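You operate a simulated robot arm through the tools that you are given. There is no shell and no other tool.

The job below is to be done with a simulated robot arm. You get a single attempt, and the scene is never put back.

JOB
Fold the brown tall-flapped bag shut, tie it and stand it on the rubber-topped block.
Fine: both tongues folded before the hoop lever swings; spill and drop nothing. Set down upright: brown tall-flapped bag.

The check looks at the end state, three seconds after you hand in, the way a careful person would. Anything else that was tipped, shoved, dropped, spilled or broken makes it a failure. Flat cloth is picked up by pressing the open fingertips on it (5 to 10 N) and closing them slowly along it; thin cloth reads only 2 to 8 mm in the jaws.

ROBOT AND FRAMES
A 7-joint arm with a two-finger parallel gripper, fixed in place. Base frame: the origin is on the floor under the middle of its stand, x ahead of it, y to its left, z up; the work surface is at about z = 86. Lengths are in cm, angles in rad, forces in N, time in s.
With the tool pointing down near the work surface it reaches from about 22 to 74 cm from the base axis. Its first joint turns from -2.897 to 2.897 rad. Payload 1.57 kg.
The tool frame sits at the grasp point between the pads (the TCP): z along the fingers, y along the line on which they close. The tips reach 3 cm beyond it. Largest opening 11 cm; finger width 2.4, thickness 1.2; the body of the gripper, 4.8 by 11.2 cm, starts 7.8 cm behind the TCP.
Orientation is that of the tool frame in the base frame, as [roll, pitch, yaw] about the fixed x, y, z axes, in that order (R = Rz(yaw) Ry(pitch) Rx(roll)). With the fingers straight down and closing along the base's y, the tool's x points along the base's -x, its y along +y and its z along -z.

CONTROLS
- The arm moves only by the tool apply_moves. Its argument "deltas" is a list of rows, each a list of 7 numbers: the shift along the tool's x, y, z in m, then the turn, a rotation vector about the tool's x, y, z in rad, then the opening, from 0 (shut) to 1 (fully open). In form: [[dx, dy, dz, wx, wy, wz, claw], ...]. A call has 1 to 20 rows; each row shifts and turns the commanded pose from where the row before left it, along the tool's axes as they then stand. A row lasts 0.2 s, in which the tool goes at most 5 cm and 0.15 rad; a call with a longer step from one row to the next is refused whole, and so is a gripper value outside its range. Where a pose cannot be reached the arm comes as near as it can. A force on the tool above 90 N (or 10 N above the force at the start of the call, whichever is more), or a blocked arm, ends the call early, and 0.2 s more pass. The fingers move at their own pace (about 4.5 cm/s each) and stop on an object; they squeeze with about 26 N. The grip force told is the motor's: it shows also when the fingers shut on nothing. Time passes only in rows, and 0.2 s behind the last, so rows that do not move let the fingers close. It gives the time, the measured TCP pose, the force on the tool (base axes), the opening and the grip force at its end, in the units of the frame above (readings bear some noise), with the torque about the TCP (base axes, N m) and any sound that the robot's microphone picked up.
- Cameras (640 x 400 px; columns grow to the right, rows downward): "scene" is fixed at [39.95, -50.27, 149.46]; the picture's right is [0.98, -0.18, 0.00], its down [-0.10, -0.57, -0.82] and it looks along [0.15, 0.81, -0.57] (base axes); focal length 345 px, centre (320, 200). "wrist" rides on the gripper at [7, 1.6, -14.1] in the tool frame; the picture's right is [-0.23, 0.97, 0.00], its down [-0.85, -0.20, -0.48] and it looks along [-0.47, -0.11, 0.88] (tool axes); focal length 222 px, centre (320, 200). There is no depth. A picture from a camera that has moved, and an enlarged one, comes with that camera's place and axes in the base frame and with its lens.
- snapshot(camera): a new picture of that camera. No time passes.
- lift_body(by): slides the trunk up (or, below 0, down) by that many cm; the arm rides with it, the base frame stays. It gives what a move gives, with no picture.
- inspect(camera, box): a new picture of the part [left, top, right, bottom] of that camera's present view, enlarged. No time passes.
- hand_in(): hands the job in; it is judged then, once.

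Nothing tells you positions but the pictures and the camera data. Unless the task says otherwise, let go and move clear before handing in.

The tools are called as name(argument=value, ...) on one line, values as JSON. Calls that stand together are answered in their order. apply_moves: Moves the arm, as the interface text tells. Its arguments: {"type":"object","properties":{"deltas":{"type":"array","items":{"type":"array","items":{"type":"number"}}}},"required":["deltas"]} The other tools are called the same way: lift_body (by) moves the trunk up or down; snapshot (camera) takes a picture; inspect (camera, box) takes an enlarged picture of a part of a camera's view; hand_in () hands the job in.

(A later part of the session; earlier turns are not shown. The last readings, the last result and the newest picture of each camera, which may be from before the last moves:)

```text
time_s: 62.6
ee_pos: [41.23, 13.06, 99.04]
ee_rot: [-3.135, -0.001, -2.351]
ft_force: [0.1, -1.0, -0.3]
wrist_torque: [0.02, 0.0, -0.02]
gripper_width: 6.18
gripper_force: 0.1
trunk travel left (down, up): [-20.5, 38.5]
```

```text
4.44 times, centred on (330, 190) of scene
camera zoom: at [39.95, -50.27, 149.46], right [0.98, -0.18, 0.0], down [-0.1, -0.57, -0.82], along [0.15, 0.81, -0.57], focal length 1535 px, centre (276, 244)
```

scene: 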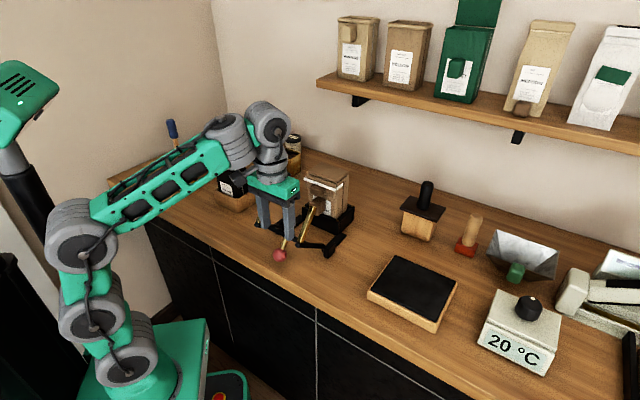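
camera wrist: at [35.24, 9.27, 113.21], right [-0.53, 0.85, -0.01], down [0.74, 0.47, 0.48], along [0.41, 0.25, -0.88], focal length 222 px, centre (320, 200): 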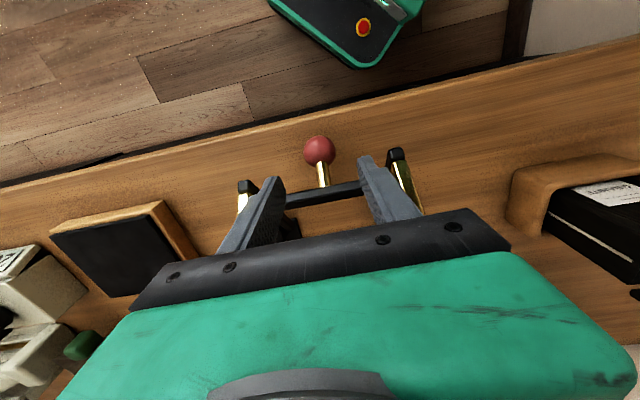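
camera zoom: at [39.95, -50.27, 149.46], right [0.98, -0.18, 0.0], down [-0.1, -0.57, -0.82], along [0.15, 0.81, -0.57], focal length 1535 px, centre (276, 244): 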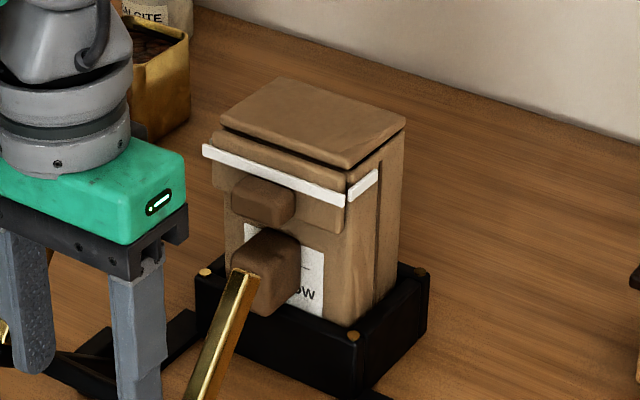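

The knob is released and the lever is at rest. The right tie end is clearly folded back, so now I need to check the left one.

inspect(camera="scene", box=[300, 160, 330, 190])

inspect(camera="scene", box=[320, 165, 350, 195])

```text
13.33 times, centred on (315, 175) of scene
camera zoom: at [39.95, -50.27, 149.46], right [0.98, -0.18, 0.0], down [-0.1, -0.57, -0.82], along [0.15, 0.81, -0.57], focal length 4606 px, centre (387, 533)
```

zoom: 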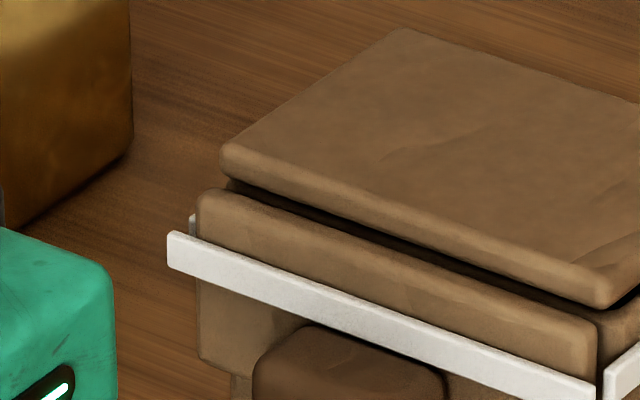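

```text
13.33 times, centred on (335, 180) of scene
camera zoom: at [39.95, -50.27, 149.46], right [0.98, -0.18, 0.0], down [-0.1, -0.57, -0.82], along [0.15, 0.81, -0.57], focal length 4606 px, centre (120, 467)
```

zoom: 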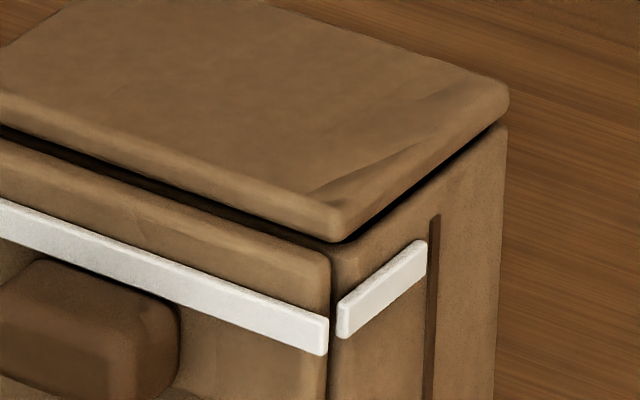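

The left wing also looks folded back, and I'll confirm from another angle. Then I'll raise the trunk to its original height so the arm can reach both the bag and the block.

lift_body(by=32)

apply_moves(deltas=[[-0.015, 0.03, 0.01, 0, 0, 0, 1], [-0.015, 0.03, 0.01, 0, 0, 0, 1], [-0.015, 0.03, 0.01, 0, 0, 0, 1], [-0.015, 0.02, 0.01, 0, 0, 0, 1], [0, 0, 0, 0, 0, 0, 1]])

snapshot(camera="wrist")

snapshot(camera="scene")

```text
time_s: 65.7
ee_pos: [41.23, 13.17, 131.02]
ee_rot: [-3.136, -0.001, -2.352]
ft_force: [0.0, -0.3, 0.0]
wrist_torque: [-0.01, 0.03, -0.01]
gripper_width: 6.14
gripper_force: 0.1
trunk travel left (down, up): [-52.5, 6.5]
```

```text
time_s: 66.9
ee_pos: [37.67, 25.17, 126.81]
ee_rot: [-3.135, -0.001, -2.349]
ft_force: [-0.8, -0.3, -0.9]
wrist_torque: [-0.01, 0.0, 0.02]
gripper_width: 11.0
gripper_force: 0.0
trunk travel left (down, up): [-52.5, 6.5]
```

```text
taken
camera wrist: at [31.64, 21.4, 140.99], right [-0.53, 0.85, -0.01], down [0.74, 0.47, 0.48], along [0.41, 0.25, -0.88], focal length 222 px, centre (320, 200)
```

wrist: 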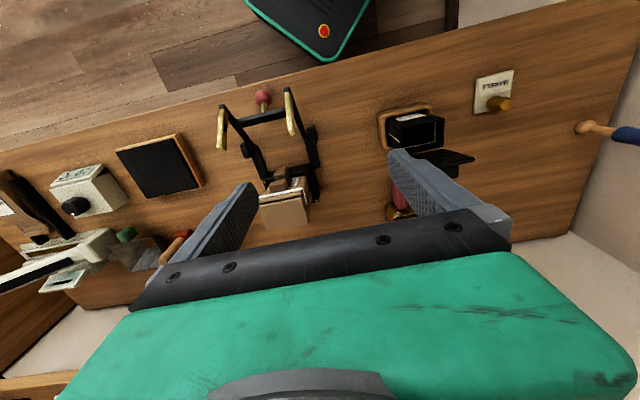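

```text
taken
```

scene: 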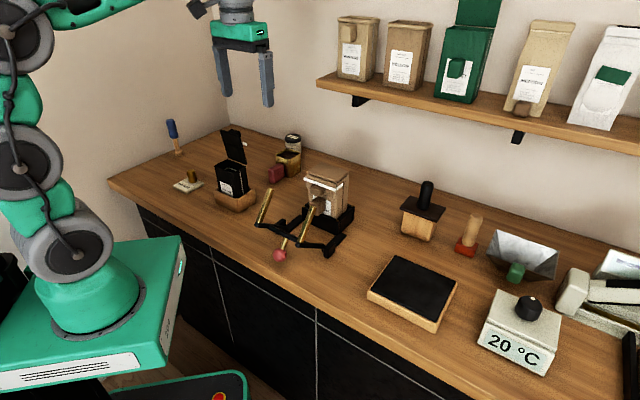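

inspect(camera="wrist", box=[240, 150, 330, 240])

inspect(camera="wrist", box=[280, 160, 325, 200])

```text
4.44 times, centred on (285, 195) of wrist
camera zoom: at [31.64, 21.4, 140.99], right [-0.53, 0.85, -0.01], down [0.74, 0.47, 0.48], along [0.41, 0.25, -0.88], focal length 987 px, centre (476, 222)
```

zoom: 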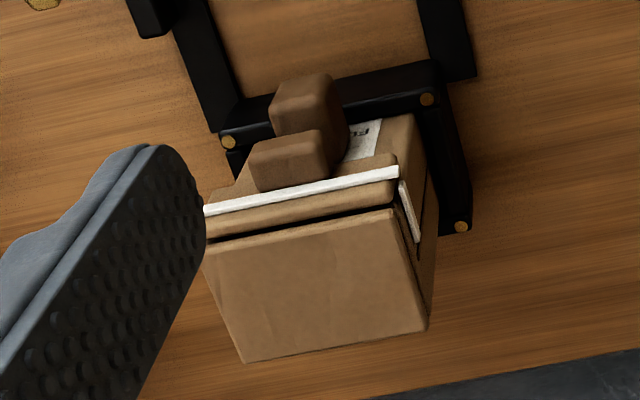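

```text
10.00 times, centred on (302, 180) of wrist
camera zoom: at [31.64, 21.4, 140.99], right [-0.53, 0.85, -0.01], down [0.74, 0.47, 0.48], along [0.41, 0.25, -0.88], focal length 2221 px, centre (495, 400)
```

zoom: 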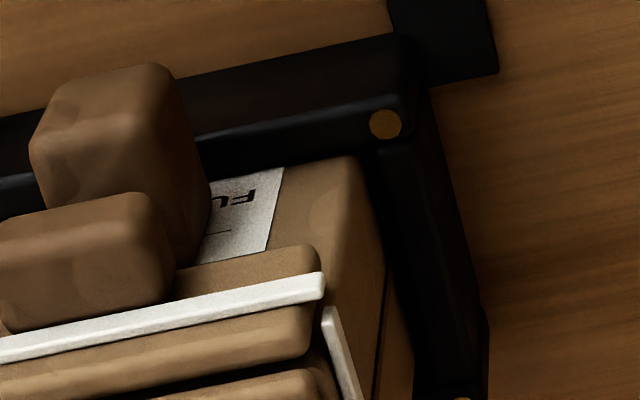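

Both tie wings are folded back along the bag's sides. Next I'll move above the bag with the gripper fully open, to straddle its 9 cm width.

apply_moves(deltas=[[-0.0197, -0.0139, 0.0173, 0, 0, 0, 1], [-0.0197, -0.0139, 0.0173, 0, 0, 0, 1], [-0.0197, -0.0139, 0.0173, 0, 0, 0, 1], [-0.0197, -0.0139, 0.0173, 0, 0, 0, 1], [-0.0197, -0.0139, 0.0173, 0, 0, 0, 1], [-0.0197, -0.0139, 0.0173, 0, 0, 0, 1], [-0.0197, -0.0139, 0.0173, 0, 0, 0, 1], [-0.0197, -0.0139, 0.0173, 0, 0, 0, 1], [0, 0, 0, 0.0065, 0, 0, 1], [0, 0, 0, 0, 0, 0, 1]])

snapshot(camera="wrist")

inspect(camera="scene", box=[260, 80, 410, 230])

```text
time_s: 69.1
ee_pos: [56.51, 28.38, 113.3]
ee_rot: [-3.126, -0.001, -2.352]
ft_force: [0.3, -1.0, 0.6]
wrist_torque: [-0.01, 0.0, -0.01]
gripper_width: 11.01
gripper_force: 0.0
trunk travel left (down, up): [-52.5, 6.5]
```

```text
taken
camera wrist: at [50.52, 24.66, 127.41], right [-0.53, 0.85, -0.01], down [0.74, 0.47, 0.48], along [0.41, 0.25, -0.88], focal length 222 px, centre (320, 200)
```

wrist: 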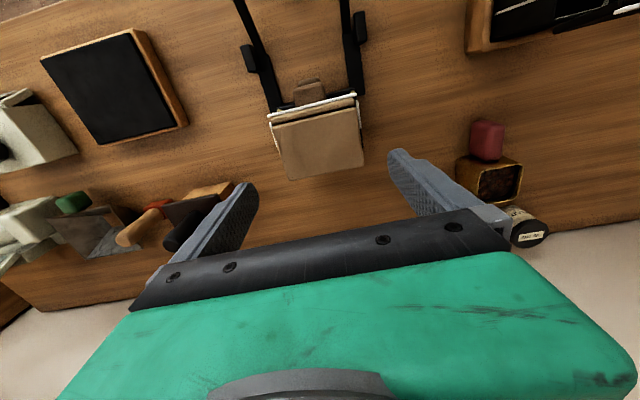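

```text
2.67 times, centred on (335, 155) of scene
camera zoom: at [39.95, -50.27, 149.46], right [0.98, -0.18, 0.0], down [-0.1, -0.57, -0.82], along [0.15, 0.81, -0.57], focal length 921 px, centre (280, 320)
```

zoom: 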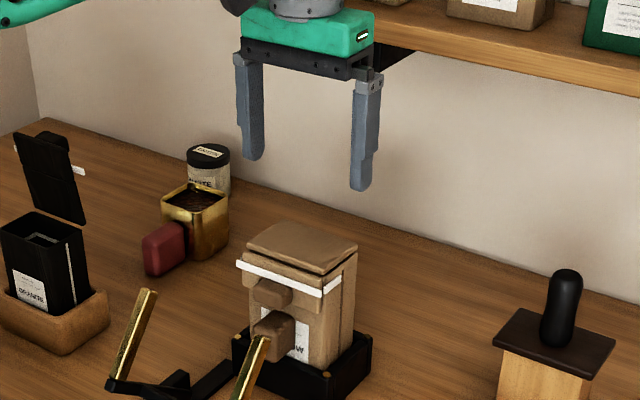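

The bag is centred between the open fingers. I'll remove a small roll error, trim the position, and come down to just above the lid to check clearances.

apply_moves(deltas=[[-0.003, -0.0022, 0, -0.0155, 0, 0, 1], [0, 0, 0.015, 0, 0, 0, 1], [0, 0, 0.015, 0, 0, 0, 1], [0, 0, 0.015, 0, 0, 0, 1], [0, 0, 0.01, 0, 0, 0, 1], [0, 0, 0, 0, 0, 0, 1]])

snapshot(camera="wrist")

inspect(camera="scene", box=[270, 100, 390, 230])

```text
time_s: 70.5
ee_pos: [56.88, 28.5, 107.8]
ee_rot: [3.14, -0.001, -2.352]
ft_force: [0.5, 0.5, 0.1]
wrist_torque: [0.03, -0.01, 0.01]
gripper_width: 10.98
gripper_force: 0.0
trunk travel left (down, up): [-52.5, 6.5]
```

```text
taken
camera wrist: at [51.0, 24.5, 121.89], right [-0.53, 0.85, 0.0], down [0.74, 0.47, 0.48], along [0.4, 0.26, -0.88], focal length 222 px, centre (320, 200)
```

wrist: 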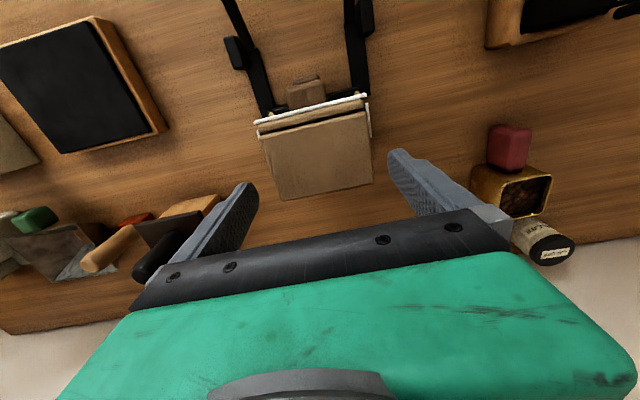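

```text
3.08 times, centred on (330, 165) of scene
camera zoom: at [39.95, -50.27, 149.46], right [0.98, -0.18, 0.0], down [-0.1, -0.57, -0.82], along [0.15, 0.81, -0.57], focal length 1063 px, centre (289, 308)
```

zoom: 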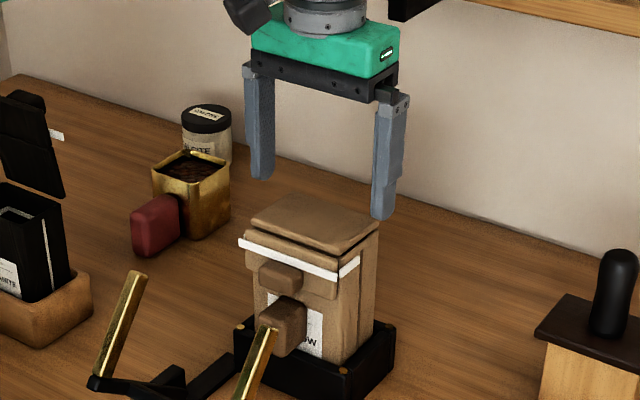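

The clearances look fine at about 0.6 to 1 cm per side. I'll centre a touch more and descend so the pads flank the bag's sides.

apply_moves(deltas=[[0, -0.002, 0.01, 0, 0, 0, 1], [0, 0, 0.01, 0, 0, 0, 1], [0, 0, 0.01, 0, 0, 0, 1], [0, 0, 0.01, 0, 0, 0, 1], [0, 0, 0.01, 0, 0, 0, 1], [0, 0, 0.01, 0, 0, 0, 1], [0, 0, 0.01, 0, 0, 0, 1], [0, 0, 0.01, 0, 0, 0, 1], [0, 0, 0.01, 0, 0, 0, 1], [0, 0, 0.01, 0, 0, 0, 1], [0, 0, 0.006, 0, 0, 0, 1], [0, 0, 0, 0, 0, 0, 1]])

snapshot(camera="wrist")

inspect(camera="scene", box=[270, 110, 390, 240])

```text
time_s: 73.1
ee_pos: [57.22, 28.42, 97.31]
ee_rot: [3.141, -0.002, -2.351]
ft_force: [-0.2, -0.3, -0.1]
wrist_torque: [0.02, 0.0, -0.01]
gripper_width: 10.98
gripper_force: 0.1
trunk travel left (down, up): [-52.5, 6.5]
```

```text
taken
camera wrist: at [51.26, 24.38, 111.29], right [-0.53, 0.85, 0.0], down [0.74, 0.47, 0.48], along [0.4, 0.26, -0.88], focal length 222 px, centre (320, 200)
```

wrist: 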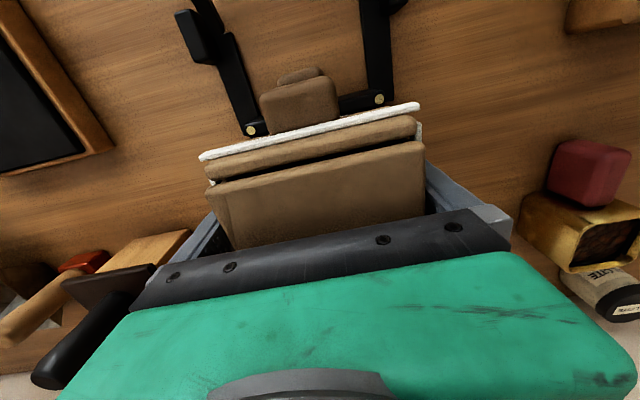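

```text
3.08 times, centred on (330, 175) of scene
camera zoom: at [39.95, -50.27, 149.46], right [0.98, -0.18, 0.0], down [-0.1, -0.57, -0.82], along [0.15, 0.81, -0.57], focal length 1063 px, centre (289, 277)
```

zoom: 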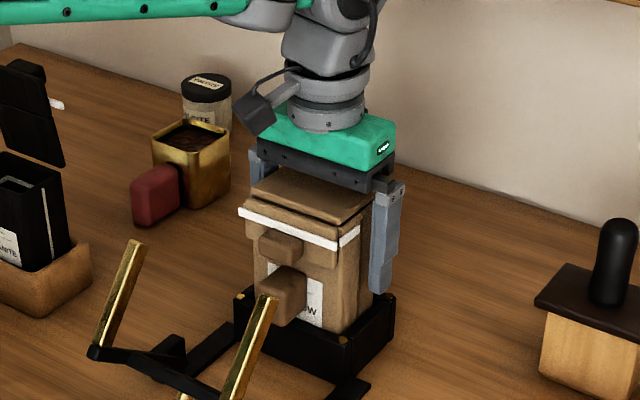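

The fingers flank the bag on both sides. I'll close gently on it.

apply_moves(deltas=[[0, 0, 0, 0, 0, 0, 0.95], [0, 0, 0, 0, 0, 0, 0.92], [0, 0, 0, 0, 0, 0, 0.89], [0, 0, 0, 0, 0, 0, 0.86], [0, 0, 0, 0, 0, 0, 0.83], [0, 0, 0, 0, 0, 0, 0.8], [0, 0, 0, 0, 0, 0, 0.78], [0, 0, 0, 0, 0, 0, 0.76], [0, 0, 0, 0, 0, 0, 0.74], [0, 0, 0, 0, 0, 0, 0.74]])

inspect(camera="scene", box=[270, 110, 390, 240])

```text
time_s: 75.3
ee_pos: [57.0, 28.33, 97.27]
ee_rot: [3.141, -0.001, -2.35]
ft_force: [-5.1, 6.1, 1.1]
wrist_torque: [0.29, 0.26, -0.02]
gripper_width: 9.48
gripper_force: 26.6
trunk travel left (down, up): [-52.5, 6.5]
```

```text
3.08 times, centred on (330, 175) of scene
camera zoom: at [39.95, -50.27, 149.46], right [0.98, -0.18, 0.0], down [-0.1, -0.57, -0.82], along [0.15, 0.81, -0.57], focal length 1063 px, centre (289, 277)
```

zoom: 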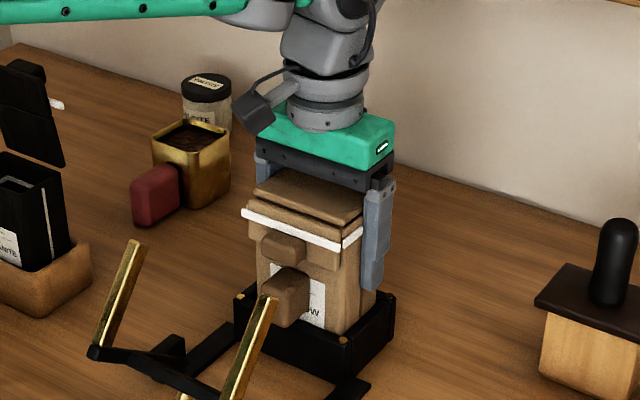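

The grip closed at 9.5 cm. Before lifting, I'll check that the pads are really on the bag's walls and not just the lid edges.

inspect(camera="scene", box=[325, 155, 365, 205])

inspect(camera="wrist", box=[360, 90, 520, 250])

inspect(camera="wrist", box=[140, 120, 300, 280])

```text
8.00 times, centred on (345, 180) of scene
camera zoom: at [39.95, -50.27, 149.46], right [0.98, -0.18, 0.0], down [-0.1, -0.57, -0.82], along [0.15, 0.81, -0.57], focal length 2763 px, centre (120, 360)
```

zoom: 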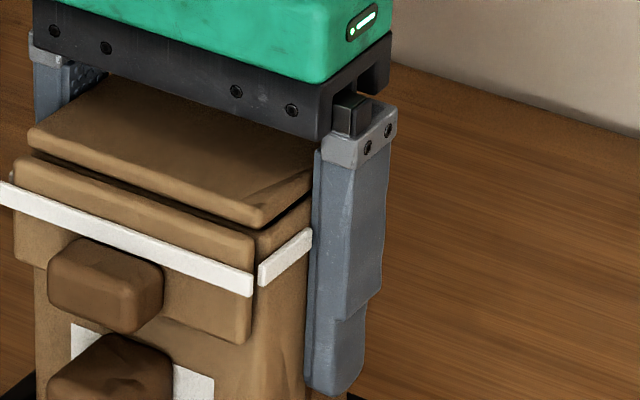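

```text
2.50 times, centred on (440, 170) of wrist
camera zoom: at [51.2, 24.46, 111.31], right [-0.53, 0.85, 0.0], down [0.74, 0.47, 0.48], along [0.4, 0.26, -0.88], focal length 555 px, centre (20, 275)
```

zoom: 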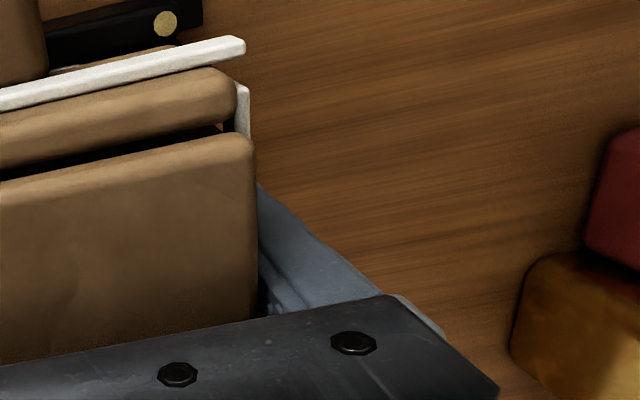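

```text
2.50 times, centred on (220, 200) of wrist
camera zoom: at [51.2, 24.46, 111.31], right [-0.53, 0.85, 0.0], down [0.74, 0.47, 0.48], along [0.4, 0.26, -0.88], focal length 555 px, centre (570, 200)
```

zoom: 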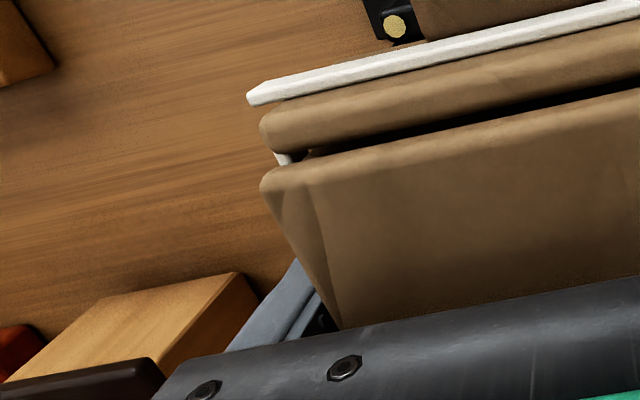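

The fingers are pinching partly on the folded tie wings, which reach back to mid-depth. I'll reopen, shift toward the back past the wing ends, and grip the bag walls there.

apply_moves(deltas=[[0, 0, 0, 0, 0, 0, 0.85], [0, 0, 0, 0, 0, 0, 0.9], [0, 0, 0, 0, 0, 0, 0.95], [0, 0, 0, 0, 0, 0, 1], [0, 0, 0, 0, 0, 0, 1], [-0.0045, 0, 0, 0, 0, 0, 1], [-0.0045, 0, 0, 0, 0, 0, 1], [-0.0045, 0, 0, 0, 0, 0, 1], [0, 0, 0, 0, 0, 0, 1]])

inspect(camera="scene", box=[325, 155, 365, 205])

snapshot(camera="wrist")

```text
time_s: 77.3
ee_pos: [58.06, 29.24, 97.12]
ee_rot: [3.141, -0.003, -2.35]
ft_force: [0.4, -0.9, 0.6]
wrist_torque: [-0.01, 0.0, 0.0]
gripper_width: 11.0
gripper_force: 0.1
trunk travel left (down, up): [-52.5, 6.5]
```

```text
8.00 times, centred on (345, 180) of scene
camera zoom: at [39.95, -50.27, 149.46], right [0.98, -0.18, 0.0], down [-0.1, -0.57, -0.82], along [0.15, 0.81, -0.57], focal length 2763 px, centre (120, 360)
```

zoom: 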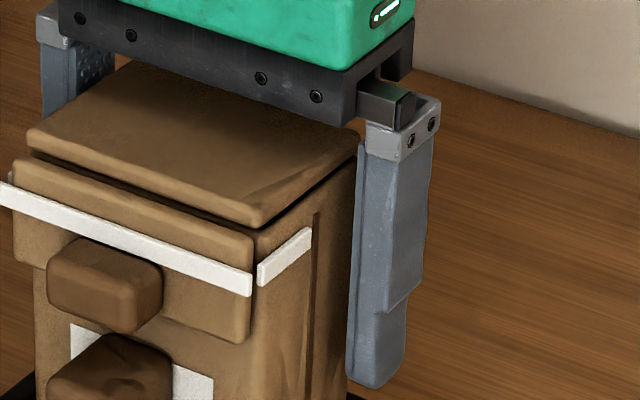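

```text
taken
camera wrist: at [52.2, 25.33, 111.22], right [-0.53, 0.85, 0.0], down [0.74, 0.47, 0.48], along [0.4, 0.26, -0.88], focal length 222 px, centre (320, 200)
```

wrist: 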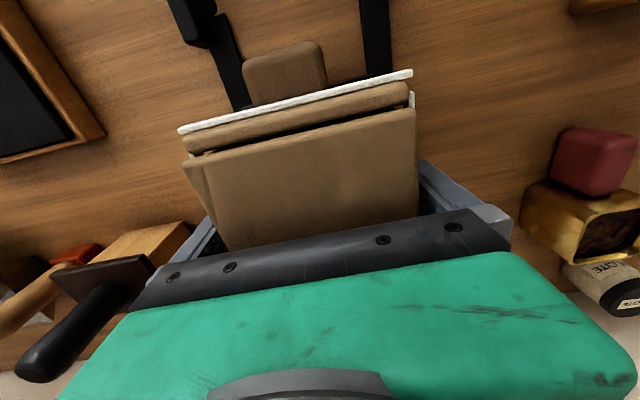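

The pads now sit behind the wing ends. I'll close again on the bag walls.

apply_moves(deltas=[[0, 0.001, 0, 0, 0, 0, 0.95], [0, 0, 0, 0, 0, 0, 0.92], [0, 0, 0, 0, 0, 0, 0.89], [0, 0, 0, 0, 0, 0, 0.86], [0, 0, 0, 0, 0, 0, 0.83], [0, 0, 0, 0, 0, 0, 0.8], [0, 0, 0, 0, 0, 0, 0.77], [0, 0, 0, 0, 0, 0, 0.74], [0, 0, 0, 0, 0, 0, 0.72], [0, 0, 0, 0, 0, 0, 0.72]])

inspect(camera="scene", box=[310, 150, 370, 220])

```text
time_s: 79.5
ee_pos: [58.1, 29.29, 97.16]
ee_rot: [3.141, -0.001, -2.35]
ft_force: [0.3, 0.9, 1.5]
wrist_torque: [-0.05, -0.1, -0.06]
gripper_width: 9.49
gripper_force: 25.8
trunk travel left (down, up): [-52.5, 6.5]
```

```text
5.71 times, centred on (340, 185) of scene
camera zoom: at [39.95, -50.27, 149.46], right [0.98, -0.18, 0.0], down [-0.1, -0.57, -0.82], along [0.15, 0.81, -0.57], focal length 1974 px, centre (206, 286)
```

zoom: 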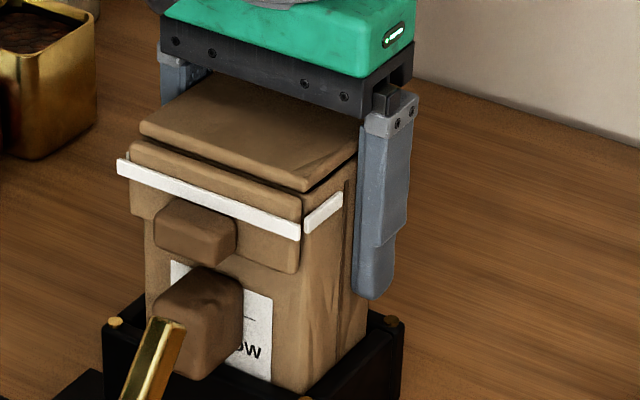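

The grip measures 9.49 cm again, this time clear of the wings, so that's the bag's own width. I'll lift 1.5 cm, still inside the tray walls, and check the bag comes up whole.

apply_moves(deltas=[[0, 0, -0.003, 0, 0, 0, 0.72], [0, 0, -0.004, 0, 0, 0, 0.72], [0, 0, -0.004, 0, 0, 0, 0.72], [0, 0, -0.004, 0, 0, 0, 0.72], [0, 0, 0, 0, 0, 0, 0.72], [0, 0, 0, 0, 0, 0, 0.72]])

inspect(camera="scene", box=[310, 150, 370, 220])

snapshot(camera="wrist")

```text
time_s: 80.9
ee_pos: [58.07, 29.39, 98.63]
ee_rot: [3.139, -0.004, -2.353]
ft_force: [-3.8, 3.6, -2.7]
wrist_torque: [0.39, 0.23, -0.25]
gripper_width: 9.5
gripper_force: 26.2
trunk travel left (down, up): [-52.5, 6.5]
```

```text
5.71 times, centred on (340, 185) of scene
camera zoom: at [39.95, -50.27, 149.46], right [0.98, -0.18, 0.0], down [-0.1, -0.57, -0.82], along [0.15, 0.81, -0.57], focal length 1974 px, centre (206, 286)
```

zoom: 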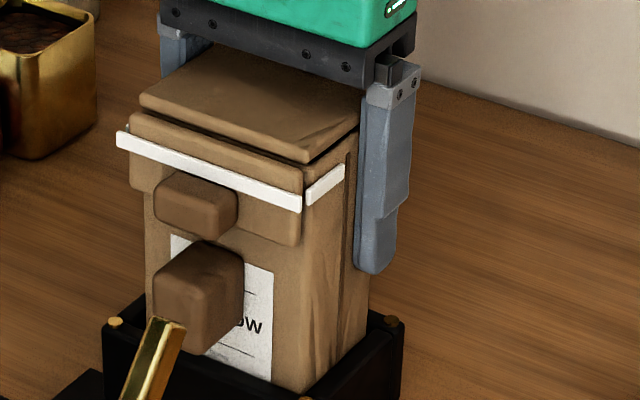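

```text
taken
camera wrist: at [52.17, 25.44, 112.71], right [-0.53, 0.85, 0.0], down [0.74, 0.47, 0.48], along [0.4, 0.25, -0.88], focal length 222 px, centre (320, 200)
```

wrist: 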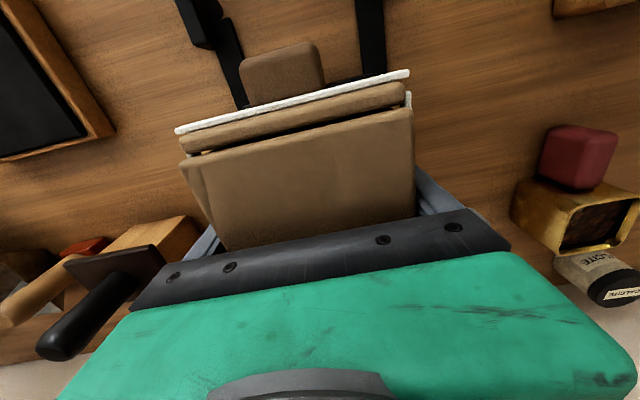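

The whole bag is rising together (about 3 N) and it's upright. I'll lift it well clear of the tray.

apply_moves(deltas=[[0, 0.0005, -0.005, 0, 0, 0, 0.72], [0, 0, -0.006, 0, 0, 0, 0.72], [0, 0, -0.006, 0, 0, 0, 0.72], [0, 0, -0.006, 0, 0, 0, 0.72], [0, 0, -0.007, 0, 0, 0, 0.72], [0, 0, -0.007, 0, 0, 0, 0.72], [0, 0, -0.007, 0, 0, 0, 0.72], [0, 0, -0.007, 0, 0, 0, 0.72], [0, 0, -0.005, 0, 0, 0, 0.72], [0, 0, 0, 0, 0, 0, 0.72], [0, 0, 0, 0, 0, 0, 0.72]])

snapshot(camera="scene")

inspect(camera="scene", box=[280, 120, 390, 240])

```text
time_s: 83.3
ee_pos: [58.07, 29.5, 104.1]
ee_rot: [3.141, -0.002, -2.35]
ft_force: [-1.2, -0.2, -1.3]
wrist_torque: [0.04, -0.05, 0.01]
gripper_width: 9.5
gripper_force: 26.2
trunk travel left (down, up): [-52.5, 6.5]
```

```text
taken
```

scene: 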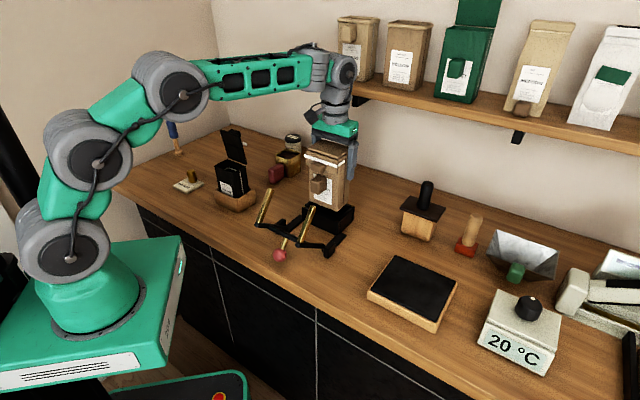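

```text
3.33 times, centred on (335, 180) of scene
camera zoom: at [39.95, -50.27, 149.46], right [0.98, -0.18, 0.0], down [-0.1, -0.57, -0.82], along [0.15, 0.81, -0.57], focal length 1151 px, centre (270, 267)
```

zoom: 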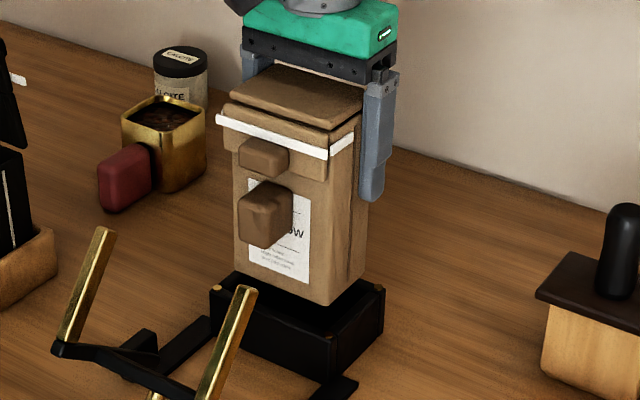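

The bag is clear of the tray, upright and held firmly. I'll raise the trunk for reach toward the block, then carry the bag sideways slowly.

lift_body(by=5.5)

apply_moves(deltas=[[0.003, -0.008, 0, 0, 0, 0, 0.72], [0.005, -0.013, 0, 0, 0, 0, 0.72], [0.006, -0.016, 0, 0, 0, 0, 0.72], [0.006, -0.016, 0, 0, 0, 0, 0.72], [0.006, -0.016, 0, 0, 0, 0, 0.72], [0.006, -0.016, 0, 0, 0, 0, 0.72], [0.006, -0.016, 0, 0, 0, 0, 0.72], [0.006, -0.016, 0, 0, 0, 0, 0.72], [0.006, -0.016, 0, 0, 0, 0, 0.72], [0.006, -0.016, 0, 0, 0, 0, 0.72], [0.003, -0.008, 0, 0, 0, 0, 0.72], [0, 0, 0, 0, 0, 0, 0.72]])

snapshot(camera="scene")

snapshot(camera="wrist")

```text
time_s: 84.3
ee_pos: [58.04, 29.47, 109.71]
ee_rot: [3.14, 0.0, -2.352]
ft_force: [-1.1, -0.1, -2.1]
wrist_torque: [0.02, -0.06, -0.01]
gripper_width: 9.47
gripper_force: 26.6
trunk travel left (down, up): [-58.0, 1.0]
```

```text
time_s: 86.9
ee_pos: [65.06, 14.08, 109.63]
ee_rot: [3.138, -0.003, -2.352]
ft_force: [0.2, 0.7, -2.0]
wrist_torque: [0.03, -0.03, 0.0]
gripper_width: 9.51
gripper_force: 25.4
trunk travel left (down, up): [-58.0, 1.0]
```

```text
taken
```

scene: 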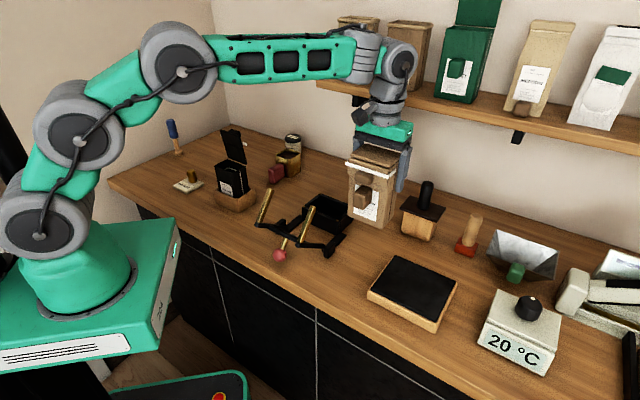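

```text
taken
camera wrist: at [59.14, 10.21, 123.64], right [-0.53, 0.85, 0.0], down [0.74, 0.47, 0.48], along [0.4, 0.26, -0.88], focal length 222 px, centre (320, 200)
```

wrist: 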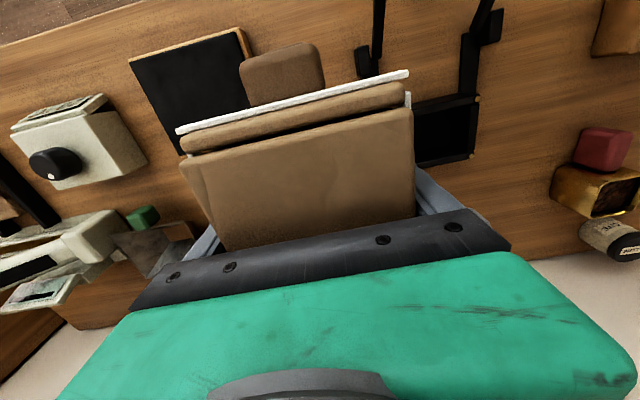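

The carry is steady and the block lies ahead. I'll continue until the bag is centred over it, coming down slightly on the way.

apply_moves(deltas=[[0.003, -0.006, 0.001, 0, 0, 0, 0.72], [0.005, -0.012, 0.003, 0, 0, 0, 0.72], [0.006, -0.014, 0.003, 0, 0, 0, 0.72], [0.006, -0.014, 0.003, 0, 0, 0, 0.72], [0.006, -0.014, 0.003, 0, 0, 0, 0.72], [0.006, -0.014, 0.003, 0, 0, 0, 0.72], [0.006, -0.014, 0.003, 0, 0, 0, 0.72], [0.006, -0.014, 0.003, 0, 0, 0, 0.72], [0.006, -0.014, 0.003, 0, 0, 0, 0.72], [0.006, -0.014, 0.003, 0, 0, 0, 0.72], [0.005, -0.01, 0.002, 0, 0, 0, 0.72], [0.0026, -0.0055, 0.001, 0, 0, 0, 0.72], [0, 0, 0, 0, 0, 0, 0.72]])

snapshot(camera="scene")

inspect(camera="scene", box=[350, 140, 500, 340])

snapshot(camera="wrist")

```text
time_s: 89.7
ee_pos: [70.95, -0.63, 106.48]
ee_rot: [3.14, -0.002, -2.351]
ft_force: [-0.5, 0.0, -1.4]
wrist_torque: [0.05, -0.03, 0.0]
gripper_width: 9.45
gripper_force: 26.2
trunk travel left (down, up): [-58.0, 1.0]
```

```text
taken
```

scene: 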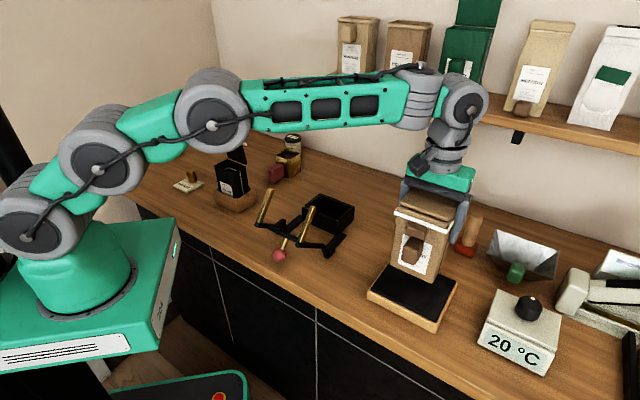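

```text
2.00 times, centred on (425, 240) of scene
camera zoom: at [39.95, -50.27, 149.46], right [0.98, -0.18, 0.0], down [-0.1, -0.57, -0.82], along [0.15, 0.81, -0.57], focal length 691 px, centre (110, 120)
```

zoom: 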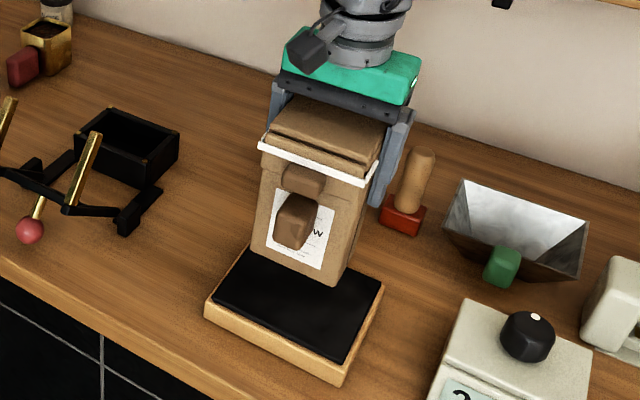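

```text
taken
camera wrist: at [65.01, -4.53, 120.66], right [-0.53, 0.85, 0.0], down [0.74, 0.47, 0.48], along [0.4, 0.26, -0.88], focal length 222 px, centre (320, 200)
```

wrist: 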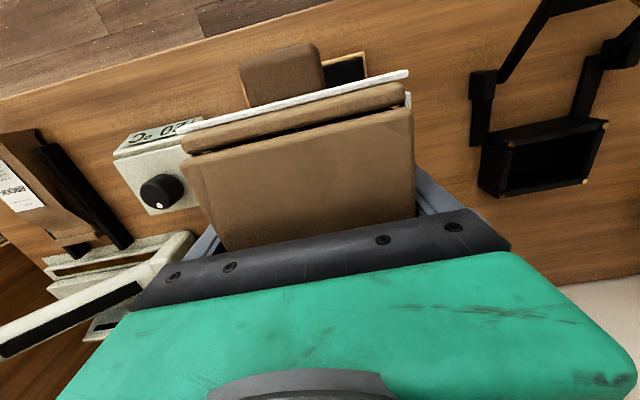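

The bag is hovering over the middle of the black rubber top, upright. I'll lower it most of the way, then feel for contact.

apply_moves(deltas=[[0, 0, 0.006, 0, 0, 0, 0.72], [0, 0, 0.008, 0, 0, 0, 0.72], [0, 0, 0.008, 0, 0, 0, 0.72], [0, 0, 0.008, 0, 0, 0, 0.72], [0, 0, 0.008, 0, 0, 0, 0.72], [0, 0, 0.006, 0, 0, 0, 0.72], [0, 0, 0.004, 0, 0, 0, 0.72], [0, 0, 0, 0, 0, 0, 0.72]])

inspect(camera="scene", box=[350, 160, 480, 340])

```text
time_s: 91.5
ee_pos: [70.87, -0.69, 101.65]
ee_rot: [3.138, -0.002, -2.352]
ft_force: [0.2, 0.7, -1.2]
wrist_torque: [0.06, -0.02, -0.02]
gripper_width: 9.49
gripper_force: 25.8
trunk travel left (down, up): [-58.0, 1.0]
```

```text
2.22 times, centred on (415, 250) of scene
camera zoom: at [39.95, -50.27, 149.46], right [0.98, -0.18, 0.0], down [-0.1, -0.57, -0.82], along [0.15, 0.81, -0.57], focal length 768 px, centre (109, 89)
```

zoom: 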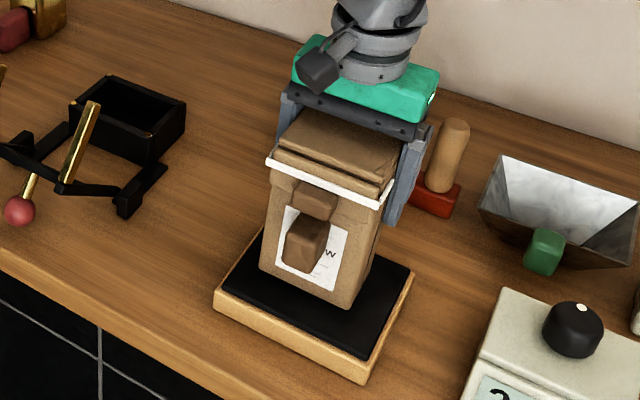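

The bag is about 2 cm above the rubber. I'll lower it in fine steps until contact shows in the force.

apply_moves(deltas=[[0, 0, 0.004, 0, 0, 0, 0.72], [0, 0, 0.004, 0, 0, 0, 0.72], [0, 0, 0.003, 0, 0, 0, 0.72], [0, 0, 0, 0, 0, 0, 0.72]])

apply_moves(deltas=[[0, 0, 0.002, 0, 0, 0, 0.72], [0, 0, 0.002, 0, 0, 0, 0.72], [0, 0, 0, 0, 0, 0, 0.72]])

inspect(camera="scene", box=[350, 160, 480, 340])

```text
time_s: 92.5
ee_pos: [70.91, -0.48, 100.67]
ee_rot: [3.142, -0.001, -2.351]
ft_force: [-0.4, 0.3, 6.3]
wrist_torque: [-0.48, 0.1, -0.06]
gripper_width: 9.45
gripper_force: 25.9
trunk travel left (down, up): [-58.0, 1.0]
```

```text
time_s: 93.3
ee_pos: [70.75, -0.44, 100.53]
ee_rot: [-3.139, 0.003, -2.352]
ft_force: [2.8, 3.4, 28.8]
wrist_torque: [0.87, 0.95, -0.17]
gripper_width: 9.42
gripper_force: 26.4
trunk travel left (down, up): [-58.0, 1.0]
```

```text
2.22 times, centred on (415, 250) of scene
camera zoom: at [39.95, -50.27, 149.46], right [0.98, -0.18, 0.0], down [-0.1, -0.57, -0.82], along [0.15, 0.81, -0.57], focal length 768 px, centre (109, 89)
```

zoom: 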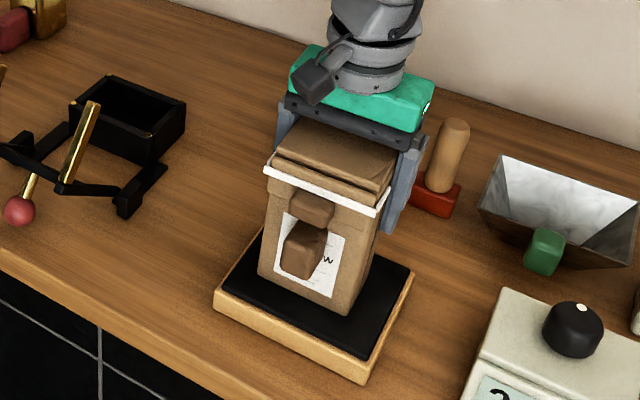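

The bag is standing on the block; I pressed slightly more than needed. I'll relieve the load, then open slowly.

apply_moves(deltas=[[0, 0, -0.002, 0, 0, 0, 0.72], [0, 0, -0.001, 0, 0, 0, 0.72], [0, 0, 0, 0, 0, 0, 0.72]])

```text
time_s: 94.1
ee_pos: [70.95, -0.57, 100.53]
ee_rot: [3.14, 0.001, -2.352]
ft_force: [4.9, 3.1, 18.6]
wrist_torque: [-0.01, -1.01, 0.11]
gripper_width: 9.5
gripper_force: 26.8
trunk travel left (down, up): [-58.0, 1.0]
```

The contact force is still 18 N, so I'll ease up a bit more.

apply_moves(deltas=[[0, 0, -0.0015, 0, 0, 0, 0.72], [0, 0, 0, 0, 0, 0, 0.72]])

```text
time_s: 94.7
ee_pos: [70.76, -0.53, 100.62]
ee_rot: [3.138, -0.004, -2.35]
ft_force: [5.5, 1.1, 9.6]
wrist_torque: [-0.05, -1.01, 0.21]
gripper_width: 9.5
gripper_force: 26.2
trunk travel left (down, up): [-58.0, 1.0]
```

apply_moves(deltas=[[0, 0, -0.001, 0, 0, 0, 0.72], [0, 0, 0, 0, 0, 0, 0.72]])

inspect(camera="scene", box=[370, 180, 470, 330])

```text
time_s: 95.3
ee_pos: [70.78, -0.55, 100.62]
ee_rot: [3.136, -0.004, -2.351]
ft_force: [0.5, 2.2, 1.9]
wrist_torque: [0.13, -0.27, 0.07]
gripper_width: 9.49
gripper_force: 25.8
trunk travel left (down, up): [-58.0, 1.0]
```

```text
2.67 times, centred on (420, 255) of scene
camera zoom: at [39.95, -50.27, 149.46], right [0.98, -0.18, 0.0], down [-0.1, -0.57, -0.82], along [0.15, 0.81, -0.57], focal length 921 px, centre (53, 53)
```

zoom: 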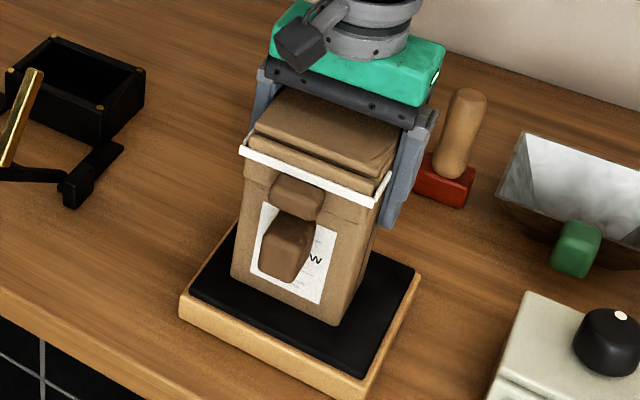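

The contact load is now about 2 N. I'll open the fingers slowly.

apply_moves(deltas=[[0, 0, 0, 0, 0, 0, 0.84], [0, 0, 0, 0, 0, 0, 0.88], [0, 0, 0, 0, 0, 0, 0.92], [0, 0, 0, 0, 0, 0, 0.96], [0, 0, 0, 0, 0, 0, 1], [0, 0, 0, 0, 0, 0, 1], [0, 0, 0, 0, 0, 0, 1]])

inspect(camera="scene", box=[370, 180, 470, 330])

snapshot(camera="wrist")

```text
time_s: 96.9
ee_pos: [70.84, -0.65, 100.72]
ee_rot: [3.139, -0.001, -2.351]
ft_force: [0.6, 0.0, -1.1]
wrist_torque: [0.01, -0.05, 0.0]
gripper_width: 11.02
gripper_force: 0.2
trunk travel left (down, up): [-58.0, 1.0]
```

```text
2.67 times, centred on (420, 255) of scene
camera zoom: at [39.95, -50.27, 149.46], right [0.98, -0.18, 0.0], down [-0.1, -0.57, -0.82], along [0.15, 0.81, -0.57], focal length 921 px, centre (53, 53)
```

zoom: 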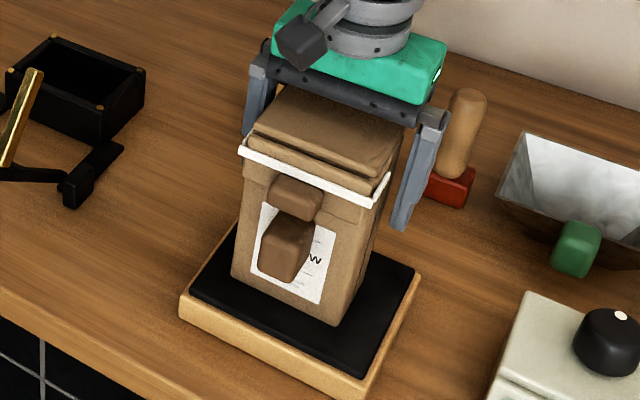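

```text
taken
camera wrist: at [64.99, -4.53, 114.84], right [-0.53, 0.85, 0.0], down [0.74, 0.47, 0.48], along [0.4, 0.26, -0.88], focal length 222 px, centre (320, 200)
```

wrist: 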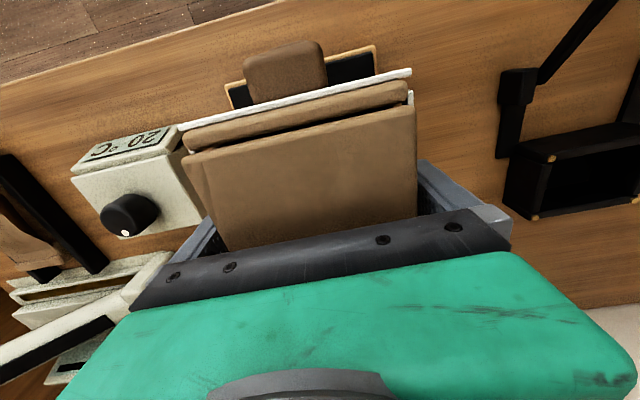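

The bag stands on its own on the rubber top. I'll rise straight up until the tips clear the lid.

apply_moves(deltas=[[0, 0, -0.005, 0, 0, 0, 1], [0, 0, -0.01, 0, 0, 0, 1], [0, 0, -0.01, 0, 0, 0, 1], [0, 0, -0.01, 0, 0, 0, 1], [0, 0, -0.01, 0, 0, 0, 1], [0, 0, -0.01, 0, 0, 0, 1], [0, 0, -0.01, 0, 0, 0, 1], [0, 0, -0.01, 0, 0, 0, 1], [0, 0, -0.01, 0, 0, 0, 1], [0, 0, -0.01, 0, 0, 0, 1], [0, 0, -0.01, 0, 0, 0, 1], [0, 0, -0.01, 0, 0, 0, 1], [0, 0, 0, 0, 0, 0, 1]])

snapshot(camera="scene")

snapshot(camera="wrist")

```text
time_s: 99.7
ee_pos: [70.97, -0.57, 112.1]
ee_rot: [3.141, -0.001, -2.349]
ft_force: [-0.6, 0.4, -1.0]
wrist_torque: [-0.04, 0.01, -0.03]
gripper_width: 10.98
gripper_force: 0.0
trunk travel left (down, up): [-58.0, 1.0]
```

```text
taken
```

scene: 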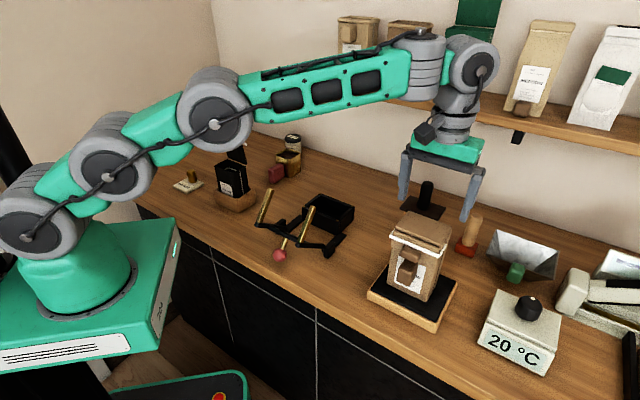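

```text
taken
camera wrist: at [65.02, -4.52, 126.29], right [-0.53, 0.85, 0.0], down [0.75, 0.47, 0.48], along [0.4, 0.25, -0.88], focal length 222 px, centre (320, 200)
```

wrist: 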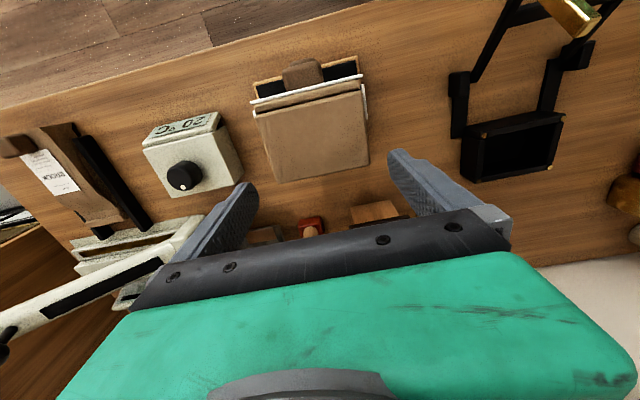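

The fingers are clear above the lid. I'll retract toward the base and up, then do a final check of everything.

apply_moves(deltas=[[0.008, 0.008, -0.002, 0, 0, 0, 1], [0.012, 0.012, -0.006, 0, 0, 0, 1], [0.014, 0.014, -0.008, 0, 0, 0, 1], [0.014, 0.014, -0.008, 0, 0, 0, 1], [0.014, 0.014, -0.008, 0, 0, 0, 1], [0.014, 0.014, -0.008, 0, 0, 0, 1], [0.014, 0.014, -0.008, 0, 0, 0, 1], [0.014, 0.014, -0.008, 0, 0, 0, 1], [0.014, 0.014, -0.008, 0, 0, 0, 1], [0.014, 0.014, -0.008, 0, 0, 0, 1], [0.014, 0.014, -0.008, 0, 0, 0, 1], [0.014, 0.014, -0.008, 0, 0, 0, 1], [0, 0, 0, 0, 0, 0, 1]])

snapshot(camera="scene")

inspect(camera="scene", box=[360, 200, 470, 340])

snapshot(camera="wrist")

```text
time_s: 102.5
ee_pos: [48.12, -0.74, 121.13]
ee_rot: [3.138, -0.002, -2.351]
ft_force: [-0.4, 0.0, -1.0]
wrist_torque: [0.01, -0.04, -0.01]
gripper_width: 11.0
gripper_force: 0.1
trunk travel left (down, up): [-58.0, 1.0]
```

```text
taken
```

scene: 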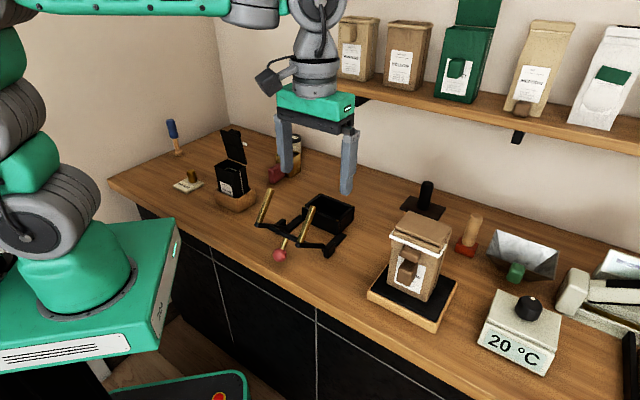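

```text
2.86 times, centred on (415, 270) of scene
camera zoom: at [39.95, -50.27, 149.46], right [0.98, -0.18, 0.0], down [-0.1, -0.57, -0.82], along [0.15, 0.81, -0.57], focal length 987 px, centre (49, 0)
```

zoom: 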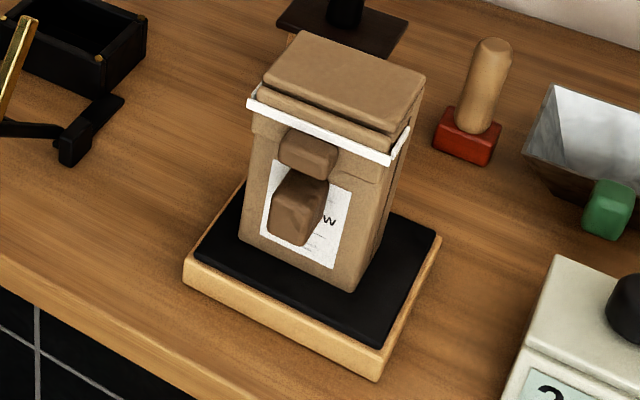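

```text
taken
camera wrist: at [42.16, -4.68, 135.25], right [-0.53, 0.85, 0.0], down [0.74, 0.47, 0.48], along [0.4, 0.26, -0.88], focal length 222 px, centre (320, 200)
```

wrist: 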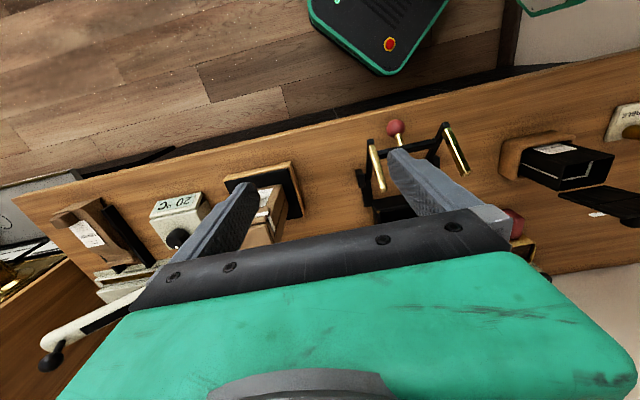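

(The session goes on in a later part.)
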